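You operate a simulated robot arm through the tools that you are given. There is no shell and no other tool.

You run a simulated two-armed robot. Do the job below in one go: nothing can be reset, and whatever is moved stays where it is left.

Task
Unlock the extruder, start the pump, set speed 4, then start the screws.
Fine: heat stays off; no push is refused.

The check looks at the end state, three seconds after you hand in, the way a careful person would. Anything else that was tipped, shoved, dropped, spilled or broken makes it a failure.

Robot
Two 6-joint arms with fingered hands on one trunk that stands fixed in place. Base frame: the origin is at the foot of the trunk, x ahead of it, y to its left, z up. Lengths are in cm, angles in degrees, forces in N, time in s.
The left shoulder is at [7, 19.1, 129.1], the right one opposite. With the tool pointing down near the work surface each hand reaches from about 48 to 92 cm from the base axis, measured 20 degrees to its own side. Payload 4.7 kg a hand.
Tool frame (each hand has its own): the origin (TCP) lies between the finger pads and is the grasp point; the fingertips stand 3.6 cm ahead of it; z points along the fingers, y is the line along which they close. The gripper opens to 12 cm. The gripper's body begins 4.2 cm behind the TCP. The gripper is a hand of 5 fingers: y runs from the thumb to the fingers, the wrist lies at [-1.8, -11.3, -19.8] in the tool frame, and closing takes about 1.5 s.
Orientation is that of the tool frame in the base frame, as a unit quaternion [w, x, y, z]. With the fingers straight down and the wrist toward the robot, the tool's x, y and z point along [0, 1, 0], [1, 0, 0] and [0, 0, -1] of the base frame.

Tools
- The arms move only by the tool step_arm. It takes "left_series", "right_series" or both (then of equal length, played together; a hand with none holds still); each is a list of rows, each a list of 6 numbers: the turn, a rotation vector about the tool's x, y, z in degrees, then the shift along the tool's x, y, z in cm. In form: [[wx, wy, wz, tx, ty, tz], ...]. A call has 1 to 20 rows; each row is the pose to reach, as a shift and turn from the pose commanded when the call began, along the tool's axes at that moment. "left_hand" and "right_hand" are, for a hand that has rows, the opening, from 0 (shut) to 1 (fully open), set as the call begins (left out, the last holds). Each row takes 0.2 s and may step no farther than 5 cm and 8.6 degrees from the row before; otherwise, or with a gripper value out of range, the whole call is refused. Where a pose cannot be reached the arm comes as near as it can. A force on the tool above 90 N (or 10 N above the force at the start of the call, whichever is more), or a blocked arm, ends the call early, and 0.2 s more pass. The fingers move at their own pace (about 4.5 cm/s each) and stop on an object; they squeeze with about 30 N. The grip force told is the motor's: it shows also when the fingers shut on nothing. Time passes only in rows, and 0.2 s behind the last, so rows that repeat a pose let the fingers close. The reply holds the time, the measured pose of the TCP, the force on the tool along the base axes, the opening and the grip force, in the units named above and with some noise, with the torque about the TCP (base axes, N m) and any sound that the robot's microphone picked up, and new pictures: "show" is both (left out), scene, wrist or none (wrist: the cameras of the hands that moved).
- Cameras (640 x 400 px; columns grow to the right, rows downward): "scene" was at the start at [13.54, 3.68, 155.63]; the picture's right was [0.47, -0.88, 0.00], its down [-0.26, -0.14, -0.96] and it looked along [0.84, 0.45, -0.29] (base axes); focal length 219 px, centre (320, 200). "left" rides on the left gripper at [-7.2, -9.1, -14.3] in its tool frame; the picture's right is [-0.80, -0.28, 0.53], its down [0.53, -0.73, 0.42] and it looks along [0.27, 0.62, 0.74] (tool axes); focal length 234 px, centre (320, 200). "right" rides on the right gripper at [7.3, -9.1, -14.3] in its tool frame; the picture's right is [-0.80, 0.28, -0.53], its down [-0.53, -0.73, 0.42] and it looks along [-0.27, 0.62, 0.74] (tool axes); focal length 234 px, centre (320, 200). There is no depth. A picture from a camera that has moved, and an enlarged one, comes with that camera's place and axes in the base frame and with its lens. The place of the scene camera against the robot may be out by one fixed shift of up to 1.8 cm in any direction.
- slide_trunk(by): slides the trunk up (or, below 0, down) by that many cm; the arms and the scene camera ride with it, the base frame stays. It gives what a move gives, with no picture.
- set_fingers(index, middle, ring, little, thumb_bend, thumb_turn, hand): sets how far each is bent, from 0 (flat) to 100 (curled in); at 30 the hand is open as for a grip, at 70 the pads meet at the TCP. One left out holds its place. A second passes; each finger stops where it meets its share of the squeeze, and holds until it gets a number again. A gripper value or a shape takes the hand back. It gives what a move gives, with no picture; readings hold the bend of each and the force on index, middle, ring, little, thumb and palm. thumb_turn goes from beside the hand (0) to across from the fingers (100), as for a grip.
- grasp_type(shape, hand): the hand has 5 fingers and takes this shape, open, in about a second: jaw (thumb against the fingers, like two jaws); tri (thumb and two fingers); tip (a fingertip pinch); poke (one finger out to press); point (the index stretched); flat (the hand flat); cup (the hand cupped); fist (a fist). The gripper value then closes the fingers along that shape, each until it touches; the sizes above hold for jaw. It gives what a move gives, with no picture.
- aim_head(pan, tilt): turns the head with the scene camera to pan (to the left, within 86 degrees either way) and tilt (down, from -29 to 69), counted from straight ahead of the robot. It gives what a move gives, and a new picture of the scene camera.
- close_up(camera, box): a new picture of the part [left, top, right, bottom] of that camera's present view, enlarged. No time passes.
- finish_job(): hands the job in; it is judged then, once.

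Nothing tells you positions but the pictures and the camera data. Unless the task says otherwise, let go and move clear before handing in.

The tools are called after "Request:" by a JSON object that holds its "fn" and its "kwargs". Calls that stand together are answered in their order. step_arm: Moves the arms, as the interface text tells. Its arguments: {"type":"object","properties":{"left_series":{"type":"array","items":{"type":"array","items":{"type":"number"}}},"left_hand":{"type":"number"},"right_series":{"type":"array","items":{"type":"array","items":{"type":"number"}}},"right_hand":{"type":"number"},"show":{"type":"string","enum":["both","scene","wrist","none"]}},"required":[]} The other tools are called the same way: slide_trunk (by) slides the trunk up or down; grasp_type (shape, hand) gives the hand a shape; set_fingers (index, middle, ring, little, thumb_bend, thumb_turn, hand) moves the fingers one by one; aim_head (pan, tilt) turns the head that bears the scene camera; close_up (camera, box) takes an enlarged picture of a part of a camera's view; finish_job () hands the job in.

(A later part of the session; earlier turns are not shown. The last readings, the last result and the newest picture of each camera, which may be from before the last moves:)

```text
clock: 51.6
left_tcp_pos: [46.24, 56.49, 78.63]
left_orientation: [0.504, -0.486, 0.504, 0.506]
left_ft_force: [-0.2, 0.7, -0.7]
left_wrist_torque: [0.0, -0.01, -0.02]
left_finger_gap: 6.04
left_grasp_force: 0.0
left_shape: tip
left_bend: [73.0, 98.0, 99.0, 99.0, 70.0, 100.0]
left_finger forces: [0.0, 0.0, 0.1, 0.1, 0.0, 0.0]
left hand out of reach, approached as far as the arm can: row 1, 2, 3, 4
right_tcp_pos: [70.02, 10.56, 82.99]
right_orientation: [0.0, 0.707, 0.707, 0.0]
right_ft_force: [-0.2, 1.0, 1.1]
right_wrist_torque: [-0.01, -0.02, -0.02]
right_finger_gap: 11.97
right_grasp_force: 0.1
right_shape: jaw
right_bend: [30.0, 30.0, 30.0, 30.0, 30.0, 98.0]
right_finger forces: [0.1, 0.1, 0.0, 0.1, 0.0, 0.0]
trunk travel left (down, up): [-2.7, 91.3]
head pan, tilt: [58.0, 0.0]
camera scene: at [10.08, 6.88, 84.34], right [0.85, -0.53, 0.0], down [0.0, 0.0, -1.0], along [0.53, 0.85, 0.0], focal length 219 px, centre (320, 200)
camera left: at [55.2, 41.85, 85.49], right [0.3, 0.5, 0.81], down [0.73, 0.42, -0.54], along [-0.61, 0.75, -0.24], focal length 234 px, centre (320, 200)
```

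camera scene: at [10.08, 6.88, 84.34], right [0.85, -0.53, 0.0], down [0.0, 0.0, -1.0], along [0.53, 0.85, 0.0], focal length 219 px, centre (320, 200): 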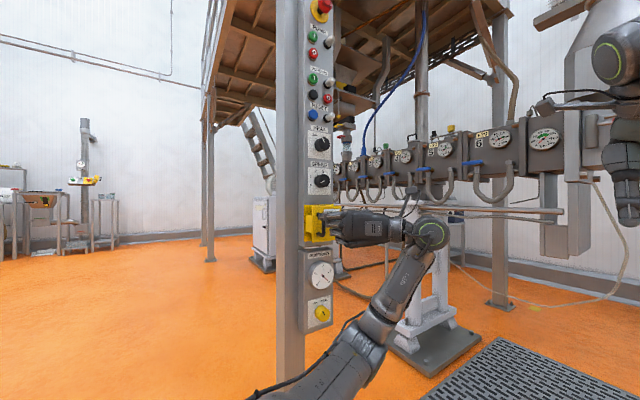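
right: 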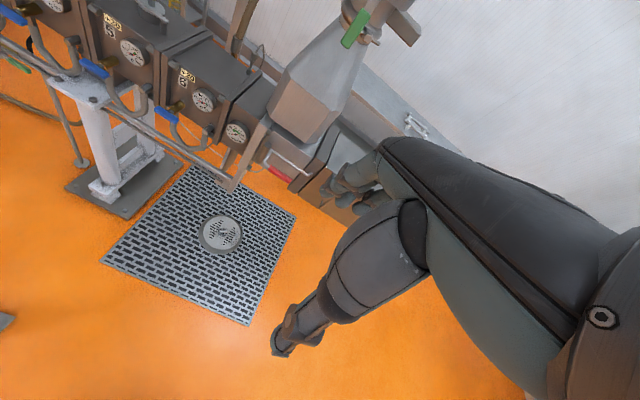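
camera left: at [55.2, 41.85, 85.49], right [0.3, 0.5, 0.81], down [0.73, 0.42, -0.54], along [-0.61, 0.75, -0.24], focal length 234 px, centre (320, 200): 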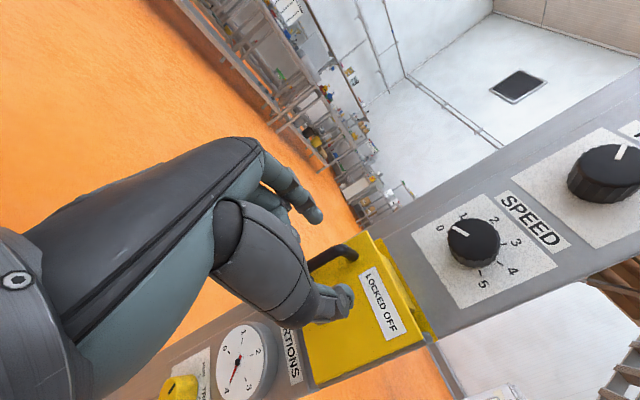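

In this roll the arm stops at y≈56.5, short of the handle. I'll back off, return to the wrist-below roll to the right of the panel, and test how far that roll reaches toward +y.

Request:
{"fn": "step_arm", "kwargs": {"left_series": [[0, 0, 0, 0, -1, -3], [0, 0, 0, 0, -3, -6], [0, 0, 8, 0, -6, -7], [0, 0, 16, 0, -9, -7], [0, 0, 24, 0, -12, -7], [0, 0, 32, 0, -14, -7], [0, 0, 40, 0, -14, -7], [0, 0, 48, 0, -14, -7], [0, 0, 56, 0, -14, -7], [0, 0, 64, 0, -14, -7], [0, 0, 72, 0, -14, -7], [0, 0, 80, 0, -14, -7], [0, 0, 88, 0, -14, -7], [0, 0, 90, 0, -14, -7]], "show": "none"}}

Request:
{"fn": "step_arm", "kwargs": {"left_series": [[0, 0, 0, 0, 0, 3], [0, 0, 0, 0, 0, 6], [0, 0, 0, 0, 0, 9], [0, 0, 0, 0, 0, 12]], "show": "scene"}}

```text
clock: 54.6
left_tcp_pos: [60.08, 49.35, 78.76]
left_orientation: [0.002, 0.008, 0.706, 0.708]
left_ft_force: [-0.2, -0.3, 0.3]
left_wrist_torque: [-0.01, -0.01, -0.02]
left_finger_gap: 6.02
left_grasp_force: 0.0
left_shape: tip
left_bend: [73.0, 98.0, 99.0, 99.0, 70.0, 100.0]
left_finger forces: [0.1, 0.1, 0.1, 0.1, 0.0, 0.1]
right_tcp_pos: [69.97, 10.7, 82.92]
right_orientation: [0.0, 0.707, 0.707, 0.0]
right_ft_force: [-0.5, -0.8, 0.0]
right_wrist_torque: [0.02, -0.02, 0.01]
right_finger_gap: 11.98
right_grasp_force: 0.0
right_shape: jaw
right_bend: [30.0, 30.0, 30.0, 30.0, 30.0, 98.0]
right_finger forces: [0.0, 0.0, 0.0, 0.0, 0.1, 0.0]
trunk travel left (down, up): [-2.7, 91.3]
head pan, tilt: [58.0, 0.0]
```

```text
clock: 55.6
left_tcp_pos: [60.19, 61.23, 78.7]
left_orientation: [0.003, 0.006, 0.707, 0.707]
left_ft_force: [0.3, 0.4, -1.2]
left_wrist_torque: [-0.02, 0.0, 0.01]
left_finger_gap: 6.04
left_grasp_force: 0.1
left_shape: tip
left_bend: [73.0, 98.0, 99.0, 99.0, 70.0, 100.0]
left_finger forces: [0.0, 0.0, 0.0, 0.0, 0.0, 0.0]
right_tcp_pos: [70.05, 10.7, 83.12]
right_orientation: [0.001, 0.707, 0.707, 0.0]
right_ft_force: [1.0, -0.2, -0.8]
right_wrist_torque: [0.01, -0.01, 0.01]
right_finger_gap: 11.95
right_grasp_force: 0.1
right_shape: jaw
right_bend: [30.0, 30.0, 30.0, 30.0, 30.0, 98.0]
right_finger forces: [0.0, 0.0, 0.1, 0.0, 0.1, 0.0]
trunk travel left (down, up): [-2.7, 91.3]
head pan, tilt: [58.0, 0.0]
camera scene: at [10.08, 6.88, 84.34], right [0.85, -0.53, 0.0], down [0.0, 0.0, -1.0], along [0.53, 0.85, 0.0], focal length 219 px, centre (320, 200)
```

scene: 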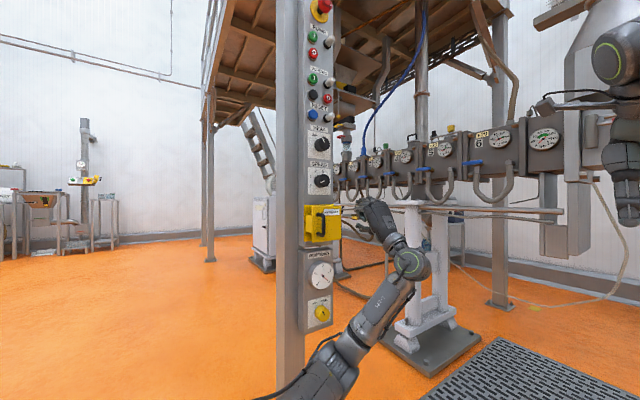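

The wrist-below roll reaches y≈61 easily. In this roll I can pinch the handle vertically (index over its top post, thumb under the bottom one), which also lets the handle pivot as the cover swings. I'll back off and line up with x≈45.4.

Request:
{"fn": "step_arm", "kwargs": {"left_series": [[0, 0, 0, 0, 0, -4], [0, 0, 0, 0, 0, -8], [0, 0, 0, 3, -0.5, -9], [0, 0, 0, 6, -1, -9], [0, 0, 0, 9, -1.5, -9], [0, 0, 0, 12, -2, -9], [0, 0, 0, 14.8, -2.2, -9]], "left_hand": 0.85, "show": "both"}}

```text
clock: 57.2
left_tcp_pos: [45.22, 52.44, 76.76]
left_orientation: [0.003, 0.006, 0.707, 0.707]
left_ft_force: [0.1, 0.2, 1.2]
left_wrist_torque: [-0.04, 0.0, 0.01]
left_finger_gap: 10.19
left_grasp_force: 0.0
left_shape: tip
left_bend: [28.0, 98.0, 99.0, 99.0, 47.0, 99.0]
left_finger forces: [0.0, 0.1, 0.1, 0.0, 0.0, 0.1]
right_tcp_pos: [69.99, 10.63, 83.02]
right_orientation: [0.0, 0.707, 0.708, 0.0]
right_ft_force: [-0.6, -0.1, -0.7]
right_wrist_torque: [0.03, 0.01, 0.0]
right_finger_gap: 12.0
right_grasp_force: 0.1
right_shape: jaw
right_bend: [30.0, 30.0, 30.0, 30.0, 30.0, 98.0]
right_finger forces: [0.0, 0.1, 0.1, 0.1, 0.0, 0.1]
trunk travel left (down, up): [-2.7, 91.3]
head pan, tilt: [58.0, 0.0]
camera scene: at [10.08, 6.88, 84.34], right [0.85, -0.53, 0.0], down [0.0, 0.0, -1.0], along [0.53, 0.85, 0.0], focal length 219 px, centre (320, 200)
camera left: at [52.21, 38.01, 67.56], right [0.81, 0.51, -0.28], down [-0.53, 0.43, -0.73], along [-0.25, 0.74, 0.62], focal length 234 px, centre (320, 200)
```

scene: 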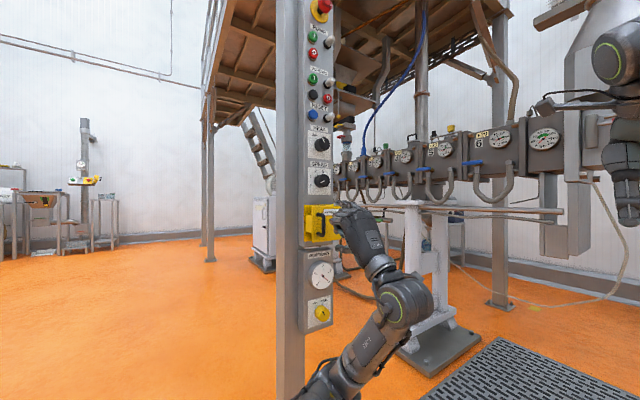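
left: 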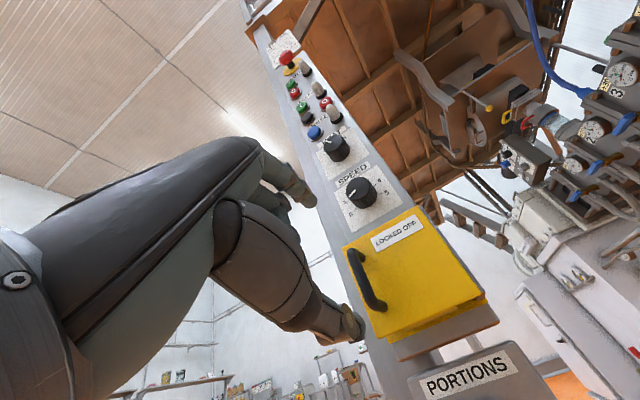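

Aligned and reachable. Thumb and index are spread about 10 cm around the 7 cm tall handle; I'll move in 8 cm and then close.

Request:
{"fn": "step_arm", "kwargs": {"left_series": [[0, 0, 0, -0.1, 0, 2.5], [0, 0, 0, -0.1, 0, 5], [0, 0, 0, -0.1, 0, 7], [0, 0, 0, -0.1, 0, 8.2]], "show": "both"}}

```text
clock: 58.2
left_tcp_pos: [45.45, 60.76, 76.58]
left_orientation: [0.004, 0.007, 0.707, 0.707]
left_ft_force: [-0.1, 0.8, 0.7]
left_wrist_torque: [-0.01, 0.01, -0.03]
left_finger_gap: 10.2
left_grasp_force: 0.1
left_shape: tip
left_bend: [28.0, 98.0, 99.0, 99.0, 47.0, 99.0]
left_finger forces: [0.1, 0.0, 0.0, 0.0, 0.0, 0.0]
right_tcp_pos: [69.97, 10.55, 83.03]
right_orientation: [0.0, 0.707, 0.707, 0.0]
right_ft_force: [0.7, 0.8, 0.3]
right_wrist_torque: [-0.02, 0.02, -0.03]
right_finger_gap: 11.99
right_grasp_force: 0.1
right_shape: jaw
right_bend: [30.0, 30.0, 30.0, 30.0, 30.0, 98.0]
right_finger forces: [0.1, 0.0, 0.0, 0.0, 0.0, 0.1]
trunk travel left (down, up): [-2.7, 91.3]
head pan, tilt: [58.0, 0.0]
camera scene: at [10.07, 6.88, 84.34], right [0.85, -0.53, 0.0], down [0.0, 0.0, -1.0], along [0.53, 0.85, 0.0], focal length 219 px, centre (320, 200)
camera left: at [52.47, 46.29, 67.54], right [0.81, 0.51, -0.28], down [-0.53, 0.43, -0.73], along [-0.25, 0.74, 0.62], focal length 234 px, centre (320, 200)
```

scene: 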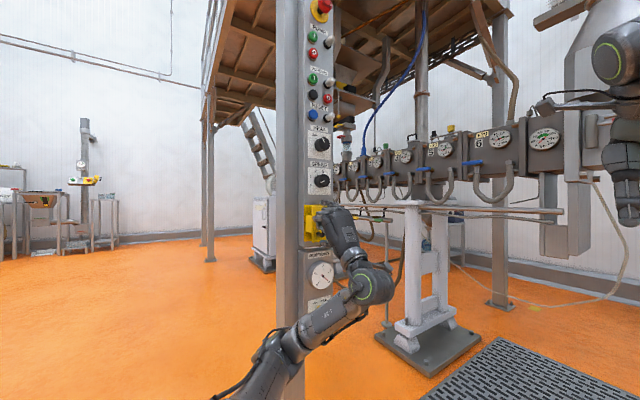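
left: 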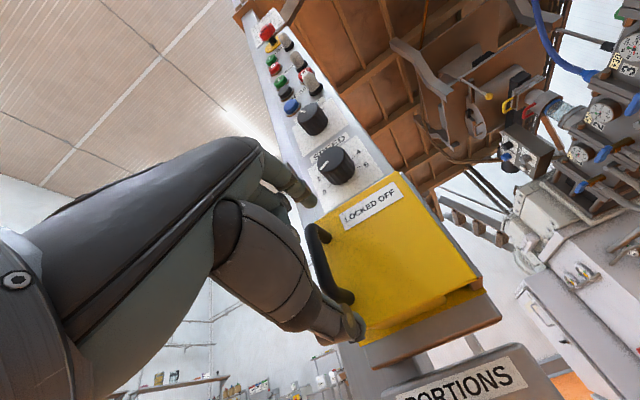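

In position with no contact. Closing the pinch on the handle now.

Request:
{"fn": "step_arm", "kwargs": {"left_series": [[0, 0, 0, 0, 0, 0], [0, 0, 0, 0, 0, 0], [0, 0, 0, 0, 0, 0], [0, 0, 0, 0, 0, 0], [0, 0, 0, 0, 0, 0], [0, 0, 0, 0, 0, 0], [0, 0, 0, 0, 0, 0]], "left_hand": 0.3, "show": "both"}}

Request:
{"fn": "close_up", "kwargs": {"camera": "left", "box": [220, 160, 420, 360]}}

Request:
{"fn": "close_up", "kwargs": {"camera": "scene", "box": [290, 185, 400, 275]}}

```text
clock: 59.9
left_tcp_pos: [45.46, 60.63, 76.59]
left_orientation: [0.003, 0.007, 0.707, 0.707]
left_ft_force: [4.4, 2.5, -0.3]
left_wrist_torque: [0.01, 0.01, -0.16]
left_finger_gap: 6.22
left_grasp_force: 30.1
left_shape: tip
left_bend: [74.0, 100.0, 100.0, 100.0, 65.0, 99.0]
left_finger forces: [25.2, 0.0, 0.1, 0.0, 25.9, 0.0]
right_tcp_pos: [70.05, 10.8, 83.09]
right_orientation: [0.0, 0.707, 0.707, 0.0]
right_ft_force: [-0.2, 0.5, 0.1]
right_wrist_torque: [-0.02, -0.03, -0.01]
right_finger_gap: 11.98
right_grasp_force: 0.1
right_shape: jaw
right_bend: [30.0, 30.0, 30.0, 30.0, 30.0, 98.0]
right_finger forces: [0.0, 0.1, 0.1, 0.0, 0.1, 0.0]
trunk travel left (down, up): [-2.7, 91.3]
head pan, tilt: [58.0, 0.0]
camera scene: at [10.12, 6.91, 84.33], right [0.85, -0.53, 0.0], down [0.0, 0.0, -1.0], along [0.53, 0.85, 0.0], focal length 219 px, centre (320, 200)
camera left: at [52.5, 46.31, 67.49], right [0.81, 0.51, -0.28], down [-0.53, 0.43, -0.73], along [-0.25, 0.74, 0.62], focal length 234 px, centre (320, 200)
```

scene: 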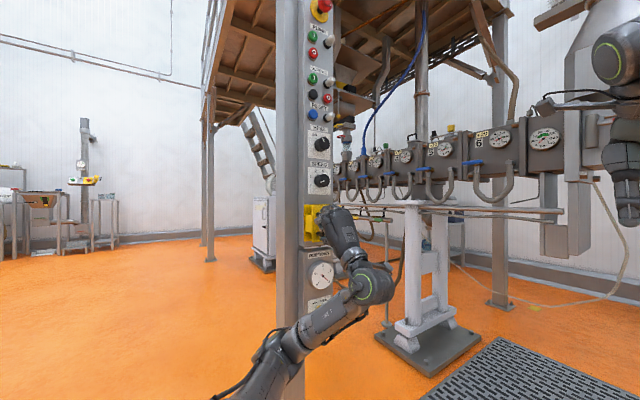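
left: 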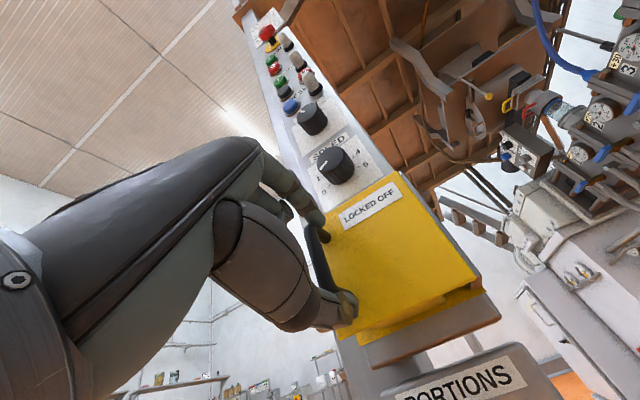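

```text
2.00 times, centred on (320, 260) of left
camera zoom: at [52.5, 46.31, 67.49], right [0.81, 0.51, -0.28], down [-0.53, 0.43, -0.73], along [-0.25, 0.74, 0.62], focal length 468 px, centre (320, 80)
```

zoom: 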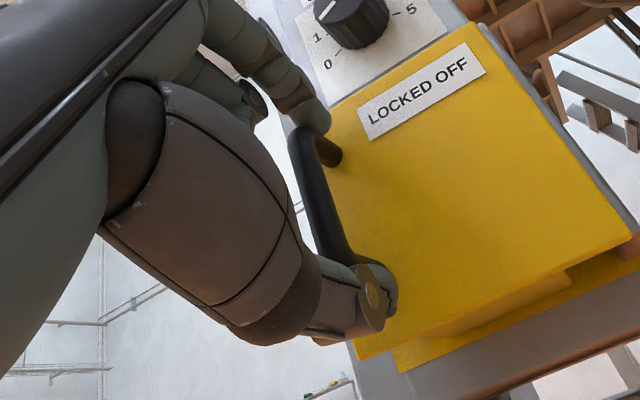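

```text
4.44 times, centred on (345, 230) of scene
camera zoom: at [10.12, 6.91, 84.33], right [0.85, -0.53, 0.0], down [0.0, 0.0, -1.0], along [0.53, 0.85, 0.0], focal length 974 px, centre (209, 67)
```

zoom: 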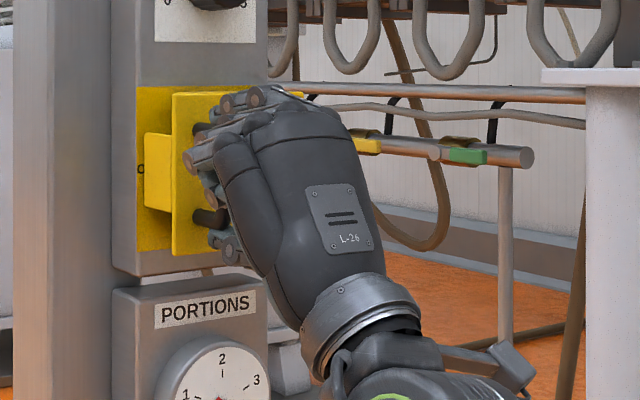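

The handle is gripped (about 25 N on index and thumb). I'll pull gently outward along the expected arc and watch the forces.

Request:
{"fn": "step_arm", "kwargs": {"left_series": [[0, 0, 0, -0.3, 0, -0.7], [0, 0, 0, -0.6, 0, -1.2], [0, 0, 0, -0.9, 0, -1.6], [0, 0, 0, -0.9, 0, -1.6]], "show": "wrist"}}

Request:
{"fn": "close_up", "kwargs": {"camera": "scene", "box": [290, 185, 400, 275]}}

```text
clock: 60.9
left_tcp_pos: [46.51, 59.19, 76.64]
left_orientation: [0.003, 0.008, 0.707, 0.707]
left_ft_force: [15.1, 16.2, 5.4]
left_wrist_torque: [0.31, 0.19, -0.32]
left_finger_gap: 6.34
left_grasp_force: 29.5
left_shape: tip
left_bend: [73.0, 100.0, 100.0, 100.0, 65.0, 99.0]
left_finger forces: [34.4, 0.0, 0.0, 0.0, 26.7, 0.0]
right_tcp_pos: [70.09, 10.74, 83.05]
right_orientation: [0.0, 0.707, 0.707, -0.001]
right_ft_force: [-0.6, 0.8, 0.5]
right_wrist_torque: [-0.03, -0.01, 0.02]
right_finger_gap: 11.95
right_grasp_force: 0.1
right_shape: jaw
right_bend: [30.0, 30.0, 30.0, 30.0, 30.0, 98.0]
right_finger forces: [0.0, 0.0, 0.0, 0.1, 0.0, 0.0]
trunk travel left (down, up): [-2.7, 91.3]
head pan, tilt: [58.0, 0.0]
camera left: at [53.44, 44.69, 67.36], right [0.81, 0.51, -0.29], down [-0.53, 0.43, -0.73], along [-0.25, 0.74, 0.62], focal length 234 px, centre (320, 200)
```

left: 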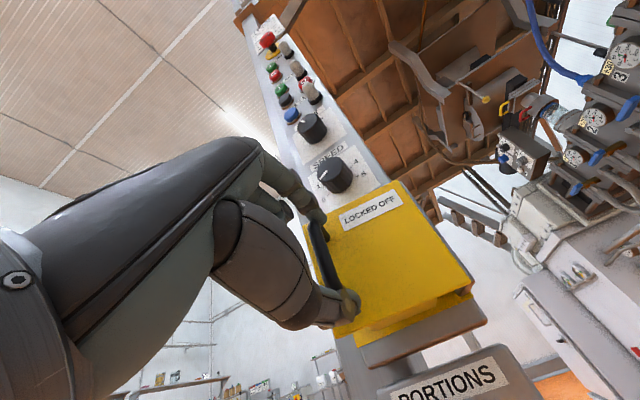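

```text
4.44 times, centred on (345, 230) of scene
camera zoom: at [10.17, 6.98, 84.32], right [0.85, -0.53, 0.0], down [0.0, 0.0, -1.0], along [0.53, 0.85, 0.0], focal length 974 px, centre (209, 67)
```

zoom: 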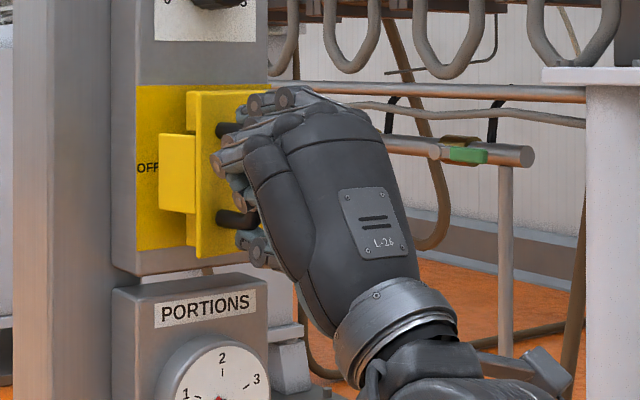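

The cover is moving (the "OFF" legend is now uncovered). The side force says the arc wants more +x, so I'll follow a rounder arc about a pivot nearer the panel.

Request:
{"fn": "step_arm", "kwargs": {"left_series": [[0, 0, 0, -0.7, 0, -0.4], [0, 0, 0, -1.4, 0, -0.8], [0, 0, 0, -2.1, 0, -1.1], [0, 0, 0, -2.1, 0, -1.1]], "show": "wrist"}}

Request:
{"fn": "close_up", "kwargs": {"camera": "scene", "box": [290, 185, 400, 275]}}

```text
clock: 61.9
left_tcp_pos: [48.4, 57.95, 76.65]
left_orientation: [0.003, 0.007, 0.707, 0.707]
left_ft_force: [2.6, 5.5, -2.0]
left_wrist_torque: [-0.06, 0.06, 0.0]
left_finger_gap: 6.09
left_grasp_force: 30.2
left_shape: tip
left_bend: [73.0, 100.0, 100.0, 100.0, 65.0, 100.0]
left_finger forces: [22.1, 0.0, 0.0, 0.0, 24.4, 0.0]
right_tcp_pos: [70.08, 10.7, 83.06]
right_orientation: [0.001, 0.707, 0.707, 0.0]
right_ft_force: [-0.1, 0.4, 0.2]
right_wrist_torque: [0.01, 0.03, 0.0]
right_finger_gap: 12.0
right_grasp_force: 0.1
right_shape: jaw
right_bend: [30.0, 30.0, 30.0, 30.0, 30.0, 98.0]
right_finger forces: [0.0, 0.0, 0.1, 0.0, 0.0, 0.0]
trunk travel left (down, up): [-2.7, 91.3]
head pan, tilt: [58.0, 0.0]
camera left: at [55.42, 43.51, 67.41], right [0.81, 0.51, -0.28], down [-0.53, 0.43, -0.73], along [-0.25, 0.74, 0.62], focal length 234 px, centre (320, 200)
```

left: 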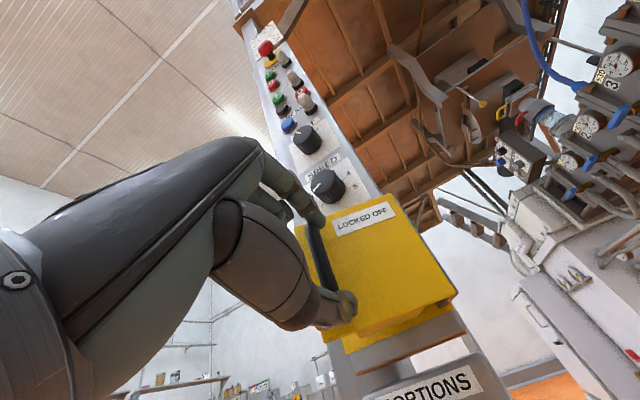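

```text
4.44 times, centred on (345, 230) of scene
camera zoom: at [10.09, 6.92, 84.33], right [0.85, -0.53, 0.0], down [0.0, 0.0, -1.0], along [0.53, 0.85, 0.0], focal length 974 px, centre (209, 67)
```

zoom: 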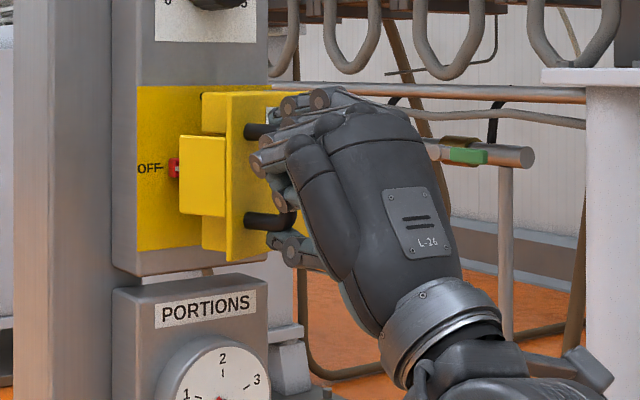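

The cover is swinging open smoothly and the red isolator tip is visible at OFF. I'll keep following the arc to about 60°, yawing the hand slightly left so the curled fingers clear the plate.

Request:
{"fn": "step_arm", "kwargs": {"left_series": [[0, 2, 0, -0.75, 0, -0.3], [0, 4, 0, -1.5, 0, -0.58], [0, 6.5, 0, -2.3, 0, -0.82], [0, 9, 0, -3.14, 0, -1.05], [0, 11.5, 0, -4.0, 0, -1.2], [0, 14, 0, -4.84, 0, -1.32], [0, 16.5, 0, -5.7, 0, -1.35], [0, 19, 0, -6.54, 0, -1.35], [0, 22, 0, -7.4, 0, -1.27], [0, 25, 0, -8.27, 0, -1.15]], "show": "both"}}

Request:
{"fn": "close_up", "kwargs": {"camera": "scene", "box": [290, 185, 400, 275]}}

```text
clock: 64.0
left_tcp_pos: [56.7, 56.64, 76.61]
left_orientation: [-0.15, -0.147, 0.691, 0.692]
left_ft_force: [-0.3, -0.1, 0.3]
left_wrist_torque: [-0.02, -0.03, -0.01]
left_finger_gap: 3.43
left_grasp_force: 29.7
left_shape: tip
left_bend: [76.0, 100.0, 100.0, 100.0, 79.0, 100.0]
left_finger forces: [0.1, 0.0, 0.1, 0.0, 0.0, 0.0]
right_tcp_pos: [69.98, 10.66, 83.11]
right_orientation: [0.0, 0.707, 0.707, -0.001]
right_ft_force: [-0.3, -0.1, -0.2]
right_wrist_torque: [0.01, 0.0, -0.02]
right_finger_gap: 11.97
right_grasp_force: 0.1
right_shape: jaw
right_bend: [30.0, 30.0, 30.0, 30.0, 30.0, 98.0]
right_finger forces: [0.0, 0.0, 0.0, 0.1, 0.1, 0.0]
trunk travel left (down, up): [-2.7, 91.3]
head pan, tilt: [58.0, 0.0]
camera scene: at [10.07, 6.88, 84.34], right [0.85, -0.53, 0.0], down [0.0, 0.0, -1.0], along [0.53, 0.85, 0.0], focal length 219 px, centre (320, 200)
camera left: at [69.15, 46.51, 67.41], right [0.52, 0.81, -0.28], down [-0.66, 0.17, -0.73], along [-0.54, 0.56, 0.62], focal length 234 px, centre (320, 200)
```

scene: 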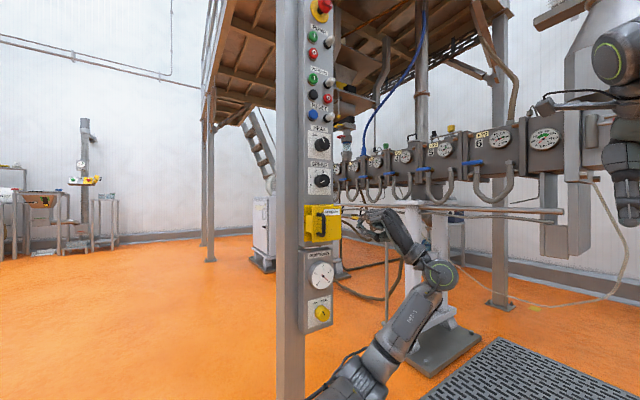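
left: 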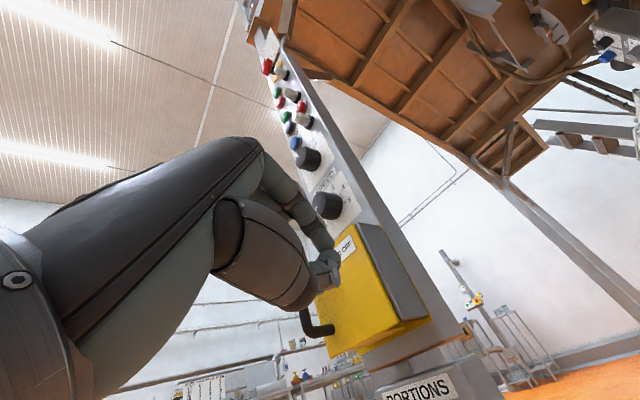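

```text
4.44 times, centred on (345, 230) of scene
camera zoom: at [10.07, 6.88, 84.34], right [0.85, -0.53, 0.0], down [0.0, 0.0, -1.0], along [0.53, 0.85, 0.0], focal length 974 px, centre (209, 67)
```

zoom: 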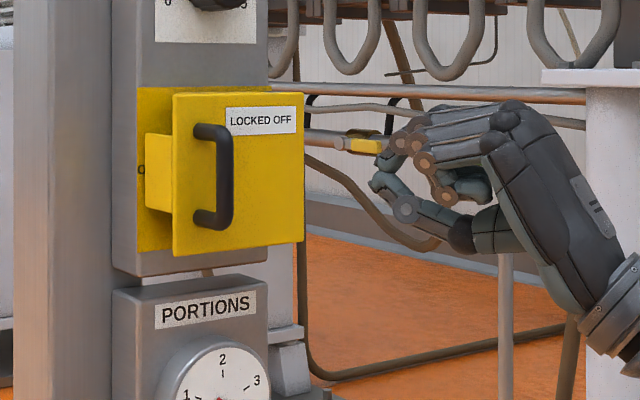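

The grip slipped and the cover sprang shut by itself, so it is self-closing; it must be pushed wide or held. Pushing the handle bar sideways with one extended finger can't slip, so I'll back off and shape the hand with the index out.

Request:
{"fn": "step_arm", "kwargs": {"left_series": [[0, 0, 0, 0, 0, -3], [0, -8, 0, 0, 0, -6], [0, -16, 0, 0, 0, -8], [0, -24, 0, 0, 0, -8]], "show": "none"}}

Request:
{"fn": "grasp_type", "kwargs": {"hand": "left", "shape": "point"}}

Request:
{"fn": "close_up", "kwargs": {"camera": "left", "box": [0, 0, 640, 400]}}

Request:
{"fn": "close_up", "kwargs": {"camera": "scene", "box": [280, 160, 520, 310]}}

```text
clock: 65.0
left_tcp_pos: [59.98, 49.36, 76.62]
left_orientation: [-0.002, 0.001, 0.707, 0.707]
left_ft_force: [0.0, -0.1, 0.6]
left_wrist_torque: [0.0, 0.01, 0.0]
left_finger_gap: 3.45
left_grasp_force: 29.8
left_shape: tip
left_bend: [76.0, 100.0, 100.0, 100.0, 79.0, 100.0]
left_finger forces: [0.0, 0.1, 0.0, 0.1, 0.0, 0.0]
right_tcp_pos: [69.92, 10.6, 83.12]
right_orientation: [0.0, 0.707, 0.707, 0.0]
right_ft_force: [-1.0, 0.1, -0.2]
right_wrist_torque: [-0.01, 0.01, 0.01]
right_finger_gap: 11.97
right_grasp_force: 0.0
right_shape: jaw
right_bend: [30.0, 30.0, 30.0, 30.0, 30.0, 98.0]
right_finger forces: [0.0, 0.1, 0.0, 0.0, 0.0, 0.1]
trunk travel left (down, up): [-2.7, 91.3]
head pan, tilt: [58.0, 0.0]
```

```text
clock: 66.0
left_tcp_pos: [60.04, 49.39, 76.48]
left_orientation: [-0.003, 0.001, 0.707, 0.707]
left_ft_force: [-0.3, -0.1, -0.1]
left_wrist_torque: [-0.01, -0.01, 0.0]
left_finger_gap: 11.43
left_grasp_force: 0.1
left_shape: point
left_bend: [19.0, 100.0, 100.0, 100.0, 98.0, 88.0]
left_finger forces: [0.1, 0.1, 0.0, 0.0, 0.0, 0.0]
right_tcp_pos: [69.89, 10.66, 82.96]
right_orientation: [0.001, 0.708, 0.707, 0.0]
right_ft_force: [0.4, -0.3, 0.2]
right_wrist_torque: [-0.02, 0.01, 0.01]
right_finger_gap: 12.0
right_grasp_force: 0.2
right_shape: jaw
right_bend: [30.0, 30.0, 30.0, 30.0, 30.0, 98.0]
right_finger forces: [0.1, 0.0, 0.1, 0.0, 0.0, 0.0]
trunk travel left (down, up): [-2.7, 91.3]
head pan, tilt: [58.0, 0.0]
```

```text
1.00 times, centred on (320, 200) of left (not enlarged: the box is as wide or as high as the picture)
camera zoom: at [67.18, 35.08, 67.36], right [0.8, 0.53, -0.28], down [-0.54, 0.42, -0.73], along [-0.27, 0.74, 0.62], focal length 234 px, centre (320, 200)
```

zoom: 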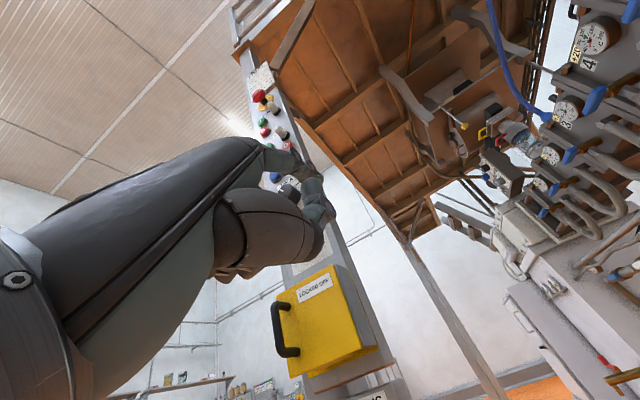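

```text
2.67 times, centred on (400, 235) of scene
camera zoom: at [10.08, 6.88, 84.34], right [0.85, -0.53, 0.0], down [0.0, 0.0, -1.0], along [0.53, 0.85, 0.0], focal length 584 px, centre (107, 107)
```

zoom: 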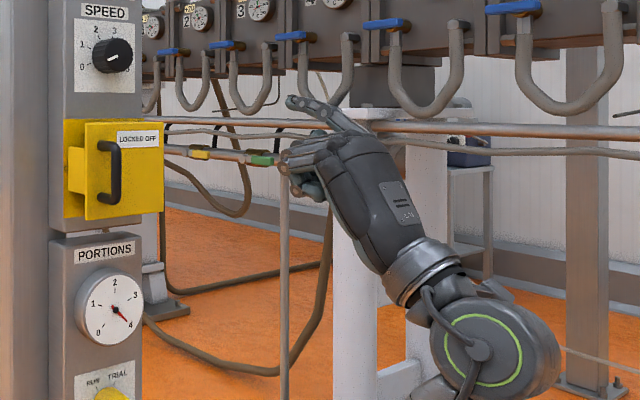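

I need to know exactly where the index tip sits in this shape. Zooming in on the finger in both cameras.

Request:
{"fn": "close_up", "kwargs": {"camera": "left", "box": [200, 100, 400, 300]}}

Request:
{"fn": "close_up", "kwargs": {"camera": "scene", "box": [380, 180, 450, 240]}}

```text
2.00 times, centred on (300, 200) of left
camera zoom: at [67.18, 35.08, 67.36], right [0.8, 0.53, -0.28], down [-0.54, 0.42, -0.73], along [-0.27, 0.74, 0.62], focal length 468 px, centre (360, 200)
```

zoom: 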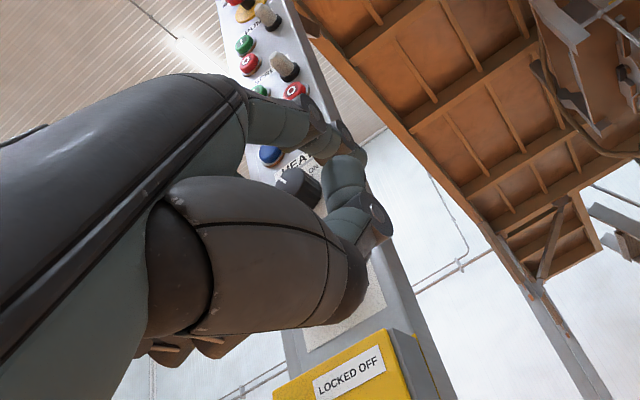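

```text
6.67 times, centred on (415, 210) of scene
camera zoom: at [10.08, 6.88, 84.34], right [0.85, -0.53, 0.0], down [0.0, 0.0, -1.0], along [0.53, 0.85, 0.0], focal length 1461 px, centre (-313, 133)
```

zoom: 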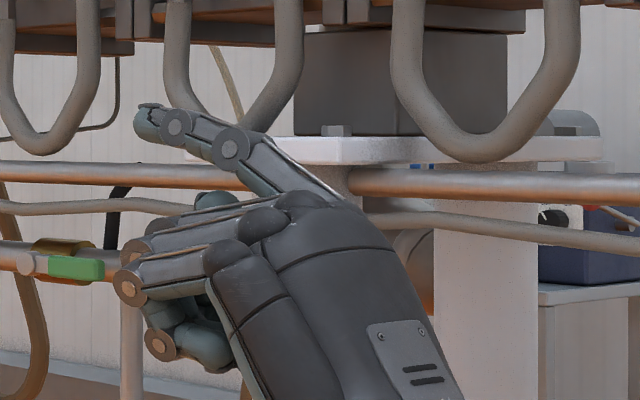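

The index tip sits about (+1.8, +2.8, +8.4) cm from the TCP, with the fist well below it. I'll bring the tip to the left of the handle bar between its posts, going around in front of it.

Request:
{"fn": "step_arm", "kwargs": {"left_series": [[0, 0, 0, 4, -2, 0], [0, 0, 0, 8, -4, 0], [0, 0, 0, 12, -6, 0], [0, 0, 0, 16, -8, 1], [0, 0, 0, 18.8, -8.2, 3]], "show": "both"}}

```text
clock: 67.2
left_tcp_pos: [41.19, 52.32, 68.29]
left_orientation: [-0.003, 0.001, 0.707, 0.708]
left_ft_force: [0.3, -0.6, 0.0]
left_wrist_torque: [0.02, -0.02, 0.01]
left_finger_gap: 11.41
left_grasp_force: 0.0
left_shape: point
left_bend: [19.0, 100.0, 100.0, 100.0, 98.0, 88.0]
left_finger forces: [0.0, 0.0, 0.1, 0.1, 0.0, 0.0]
right_tcp_pos: [70.0, 10.7, 83.09]
right_orientation: [-0.001, 0.707, 0.707, 0.0]
right_ft_force: [0.2, -0.8, -0.3]
right_wrist_torque: [0.03, 0.03, -0.01]
right_finger_gap: 12.02
right_grasp_force: 0.1
right_shape: jaw
right_bend: [30.0, 30.0, 30.0, 30.0, 30.0, 98.0]
right_finger forces: [0.0, 0.0, 0.0, 0.0, 0.0, 0.0]
trunk travel left (down, up): [-2.7, 91.3]
head pan, tilt: [58.0, 0.0]
camera scene: at [10.08, 6.87, 84.34], right [0.85, -0.53, 0.0], down [0.0, 0.0, -1.0], along [0.53, 0.85, 0.0], focal length 219 px, centre (320, 200)
camera left: at [48.31, 37.96, 59.24], right [0.8, 0.53, -0.28], down [-0.54, 0.42, -0.73], along [-0.26, 0.74, 0.62], focal length 234 px, centre (320, 200)
```

scene: 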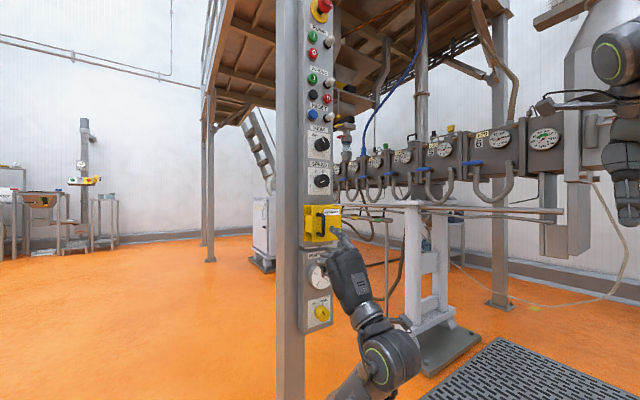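
left: 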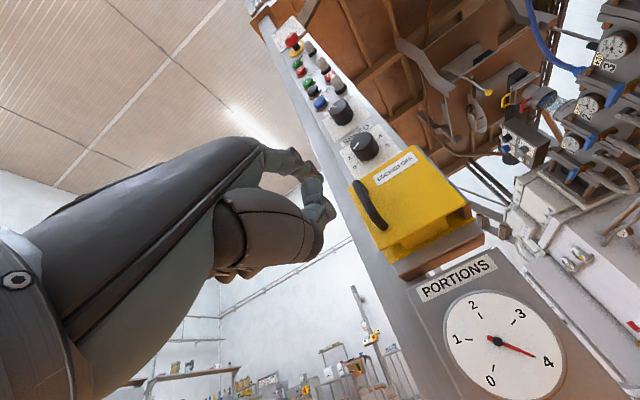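

Reachable with no limits. Moving forward so the tip goes past the bar on its left side.

Request:
{"fn": "step_arm", "kwargs": {"left_series": [[0, 0, 0, 0, 0, 3], [0, 0, 0, 0, 0, 6], [0, 0, 0, 0, 0, 8], [0, 0, 0, 0, 0, 9.4]], "show": "both"}}

Request:
{"fn": "close_up", "kwargs": {"camera": "scene", "box": [290, 185, 400, 275]}}

Request:
{"fn": "close_up", "kwargs": {"camera": "left", "box": [220, 110, 480, 290]}}

```text
clock: 68.2
left_tcp_pos: [41.17, 61.67, 68.34]
left_orientation: [-0.003, 0.001, 0.707, 0.707]
left_ft_force: [0.4, -0.5, 0.0]
left_wrist_torque: [-0.01, 0.02, -0.04]
left_finger_gap: 11.42
left_grasp_force: 0.1
left_shape: point
left_bend: [19.0, 100.0, 100.0, 100.0, 98.0, 88.0]
left_finger forces: [0.0, 0.0, 0.1, 0.0, 0.0, 0.1]
right_tcp_pos: [69.93, 10.77, 83.15]
right_orientation: [-0.001, 0.707, 0.707, 0.0]
right_ft_force: [0.2, -0.2, -0.1]
right_wrist_torque: [-0.02, 0.05, 0.03]
right_finger_gap: 11.97
right_grasp_force: 0.0
right_shape: jaw
right_bend: [30.0, 30.0, 30.0, 30.0, 30.0, 98.0]
right_finger forces: [0.1, 0.1, 0.0, 0.0, 0.0, 0.1]
trunk travel left (down, up): [-2.7, 91.3]
head pan, tilt: [58.0, 0.0]
camera scene: at [10.07, 6.88, 84.34], right [0.85, -0.53, 0.0], down [0.0, 0.0, -1.0], along [0.53, 0.85, 0.0], focal length 219 px, centre (320, 200)
camera left: at [48.31, 47.45, 59.22], right [0.8, 0.53, -0.28], down [-0.54, 0.42, -0.73], along [-0.27, 0.74, 0.62], focal length 234 px, centre (320, 200)
```

scene: 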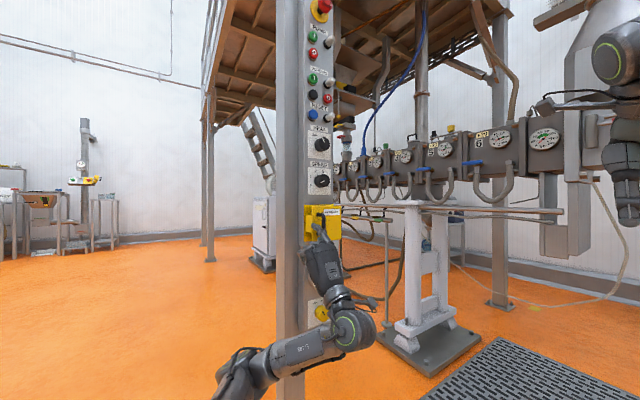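
left: 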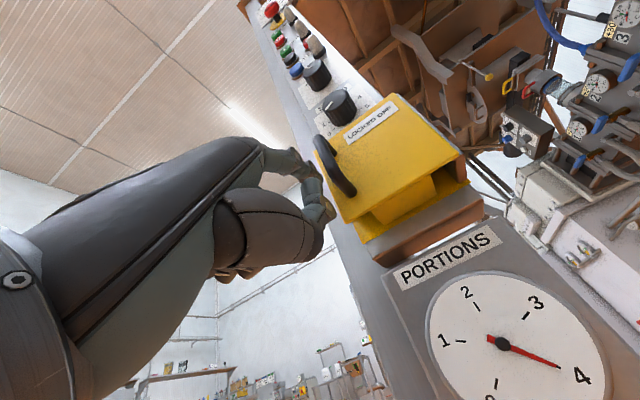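

```text
4.44 times, centred on (345, 230) of scene
camera zoom: at [10.07, 6.88, 84.34], right [0.85, -0.53, 0.0], down [0.0, 0.0, -1.0], along [0.53, 0.85, 0.0], focal length 974 px, centre (209, 67)
```

zoom: 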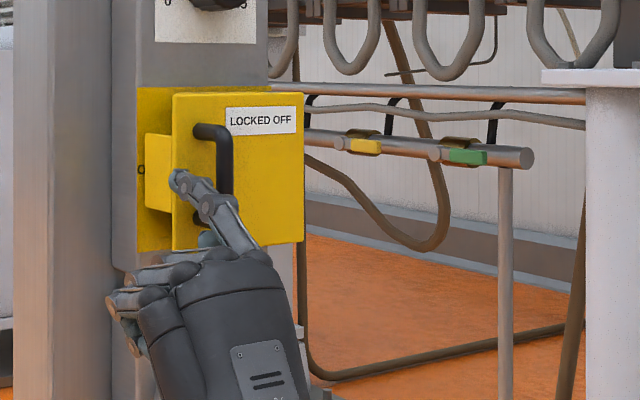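

```text
2.22 times, centred on (350, 200) of left
camera zoom: at [48.31, 47.45, 59.22], right [0.8, 0.53, -0.28], down [-0.54, 0.42, -0.73], along [-0.27, 0.74, 0.62], focal length 520 px, centre (253, 200)
```

zoom: 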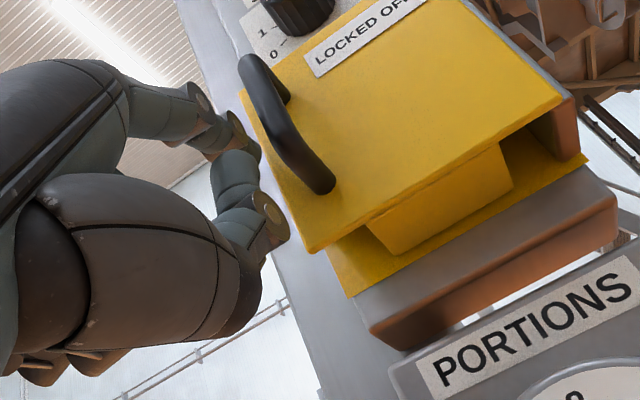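

The finger is alongside the bar on its left. I'll now push the bar right along its arc to about 60° open, watching the forces.

Request:
{"fn": "step_arm", "kwargs": {"left_series": [[0, 0, 0, -0.5, -0.8, -0.8], [0, 0, 0, -0.95, -0.8, -0.8], [0, 0, 0, -2.1, -0.8, -1.95], [0, 0, 0, -3.2, -0.8, -2.8], [0, 0, 0, -4.44, -0.8, -3.53], [0, 0, 0, -5.9, -0.8, -4.2], [0, 0, 0, -7.3, -0.8, -4.54], [0, 0, 0, -8.9, -0.8, -4.75], [0, 0, 0, -10.3, -0.8, -4.8], [0, 0, 0, -11.9, -0.8, -4.6]], "show": "both"}}

Request:
{"fn": "close_up", "kwargs": {"camera": "scene", "box": [290, 185, 400, 275]}}

```text
clock: 70.3
left_tcp_pos: [53.09, 57.18, 67.59]
left_orientation: [-0.003, 0.0, 0.707, 0.708]
left_ft_force: [0.4, -0.1, -0.5]
left_wrist_torque: [0.0, 0.02, 0.04]
left_finger_gap: 0.0
left_grasp_force: 0.1
left_shape: point
left_bend: [19.0, 100.0, 100.0, 100.0, 98.0, 88.0]
left_finger forces: [0.0, 0.0, 0.1, 0.1, 0.0, 0.1]
right_tcp_pos: [69.95, 10.78, 82.97]
right_orientation: [0.0, 0.707, 0.707, 0.001]
right_ft_force: [0.3, 0.0, -0.5]
right_wrist_torque: [0.01, 0.01, -0.02]
right_finger_gap: 11.98
right_grasp_force: 0.0
right_shape: jaw
right_bend: [30.0, 30.0, 30.0, 30.0, 30.0, 98.0]
right_finger forces: [0.1, 0.0, 0.1, 0.0, 0.1, 0.0]
trunk travel left (down, up): [-2.7, 91.3]
head pan, tilt: [58.0, 0.0]
camera scene: at [10.07, 6.88, 84.34], right [0.85, -0.53, 0.0], down [0.0, 0.0, -1.0], along [0.53, 0.85, 0.0], focal length 219 px, centre (320, 200)
camera left: at [60.29, 42.87, 58.38], right [0.8, 0.53, -0.28], down [-0.54, 0.42, -0.73], along [-0.27, 0.74, 0.62], focal length 234 px, centre (320, 200)
```

scene: 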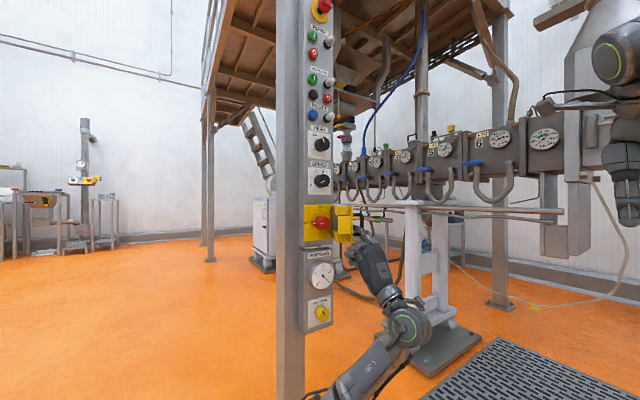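
left: 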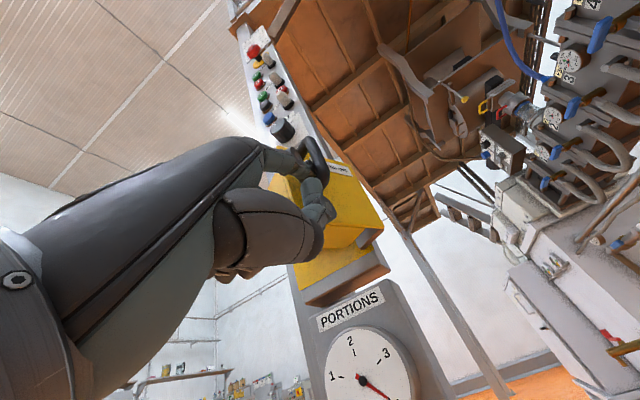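

```text
4.44 times, centred on (345, 230) of scene
camera zoom: at [10.07, 6.88, 84.34], right [0.85, -0.53, 0.0], down [0.0, 0.0, -1.0], along [0.53, 0.85, 0.0], focal length 974 px, centre (209, 67)
```

zoom: 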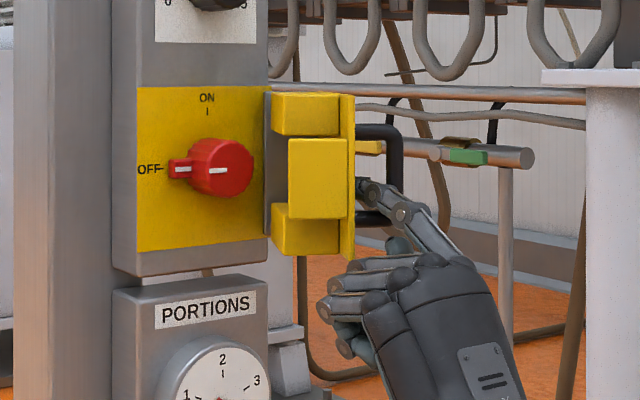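

The cover is open about 60°, revealing the red rotary switch pointing to OFF with ON at the top, and there is no spring force here. I'll push it on past 90°.

Request:
{"fn": "step_arm", "kwargs": {"left_series": [[0, 0, 0, -1.4, 0, 0.4], [0, 0, 0, -2.9, 0, 1.0], [0, 0, 0, -4.1, 0, 1.7], [0, 0, 0, -5.4, 0, 2.65], [0, 0, 0, -6.4, 0, 3.6]], "show": "both"}}

Request:
{"fn": "close_up", "kwargs": {"camera": "scene", "box": [290, 185, 400, 275]}}

```text
clock: 71.5
left_tcp_pos: [59.45, 60.85, 67.43]
left_orientation: [-0.002, 0.001, 0.707, 0.707]
left_ft_force: [0.0, 0.5, 0.2]
left_wrist_torque: [0.01, -0.04, 0.02]
left_finger_gap: 0.03
left_grasp_force: 0.0
left_shape: point
left_bend: [19.0, 100.0, 100.0, 100.0, 98.0, 88.0]
left_finger forces: [0.2, 0.1, 0.0, 0.0, 0.1, 0.1]
right_tcp_pos: [70.0, 10.65, 83.07]
right_orientation: [0.0, 0.707, 0.707, 0.0]
right_ft_force: [-0.4, -0.6, 0.5]
right_wrist_torque: [0.0, -0.02, -0.03]
right_finger_gap: 12.0
right_grasp_force: 0.1
right_shape: jaw
right_bend: [30.0, 30.0, 30.0, 30.0, 30.0, 98.0]
right_finger forces: [0.1, 0.0, 0.0, 0.1, 0.1, 0.1]
trunk travel left (down, up): [-2.7, 91.3]
head pan, tilt: [58.0, 0.0]
camera scene: at [10.07, 6.88, 84.34], right [0.85, -0.53, 0.0], down [0.0, 0.0, -1.0], along [0.53, 0.85, 0.0], focal length 219 px, centre (320, 200)
camera left: at [66.63, 46.46, 58.37], right [0.8, 0.53, -0.28], down [-0.54, 0.42, -0.73], along [-0.27, 0.74, 0.62], focal length 234 px, centre (320, 200)
```

scene: 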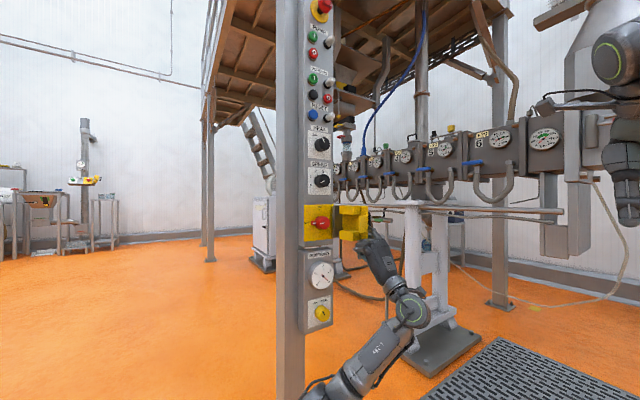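
left: 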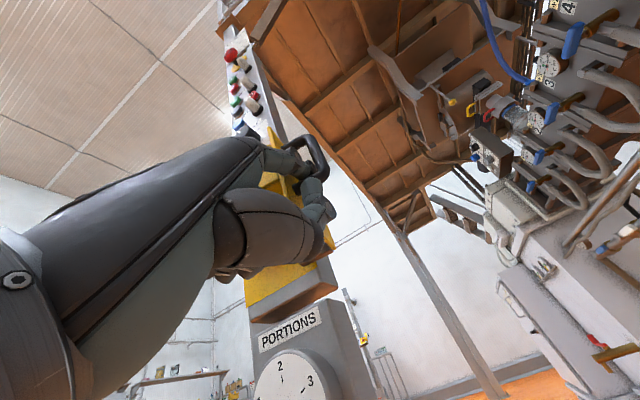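

```text
4.44 times, centred on (345, 230) of scene
camera zoom: at [10.07, 6.88, 84.34], right [0.85, -0.53, 0.0], down [0.0, 0.0, -1.0], along [0.53, 0.85, 0.0], focal length 974 px, centre (209, 67)
```

zoom: 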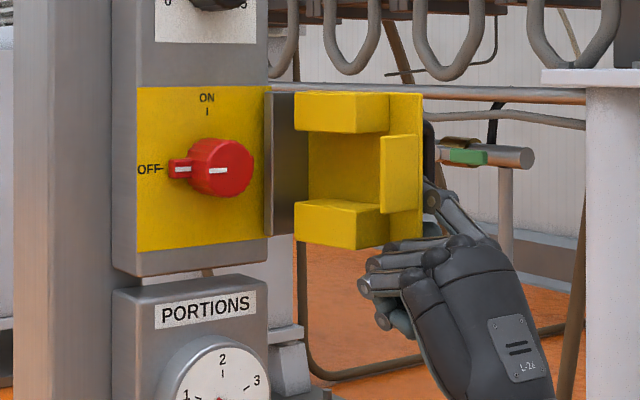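

About 97° open, no resistance. A little further, then I'll retract the finger and see whether the cover stays.

Request:
{"fn": "step_arm", "kwargs": {"left_series": [[0, 0, 0, -0.7, 0, 0.7], [0, 0, 0, -1.3, 0, 1.5], [0, 0, 0, -1.9, 0, 2.6], [0, 0, 0, -1.9, 0, 2.6]], "show": "none"}}

Request:
{"fn": "close_up", "kwargs": {"camera": "scene", "box": [290, 185, 400, 275]}}

```text
clock: 72.5
left_tcp_pos: [61.55, 63.19, 67.37]
left_orientation: [-0.005, 0.003, 0.706, 0.708]
left_ft_force: [16.0, -34.8, -11.5]
left_wrist_torque: [1.85, 0.63, 0.55]
left_finger_gap: 0.0
left_grasp_force: 0.0
left_shape: point
left_bend: [18.0, 100.0, 100.0, 100.0, 98.0, 88.0]
left_finger forces: [32.5, 17.5, 0.2, 0.0, 0.0, 0.0]
right_tcp_pos: [70.17, 10.65, 82.86]
right_orientation: [-0.001, 0.706, 0.708, 0.0]
right_ft_force: [-0.5, -0.1, -0.5]
right_wrist_torque: [0.02, -0.04, 0.0]
right_finger_gap: 12.01
right_grasp_force: 0.1
right_shape: jaw
right_bend: [30.0, 30.0, 30.0, 30.0, 30.0, 98.0]
right_finger forces: [0.1, 0.0, 0.0, 0.0, 0.0, 0.0]
trunk travel left (down, up): [-2.7, 91.3]
head pan, tilt: [58.0, 0.0]
```

```text
4.44 times, centred on (345, 230) of scene
camera zoom: at [10.3, 6.63, 84.31], right [0.85, -0.53, 0.0], down [0.0, 0.0, -1.0], along [0.53, 0.85, 0.0], focal length 974 px, centre (209, 67)
```

zoom: 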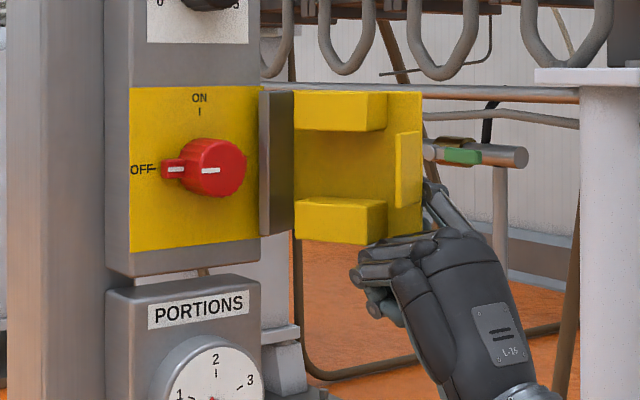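

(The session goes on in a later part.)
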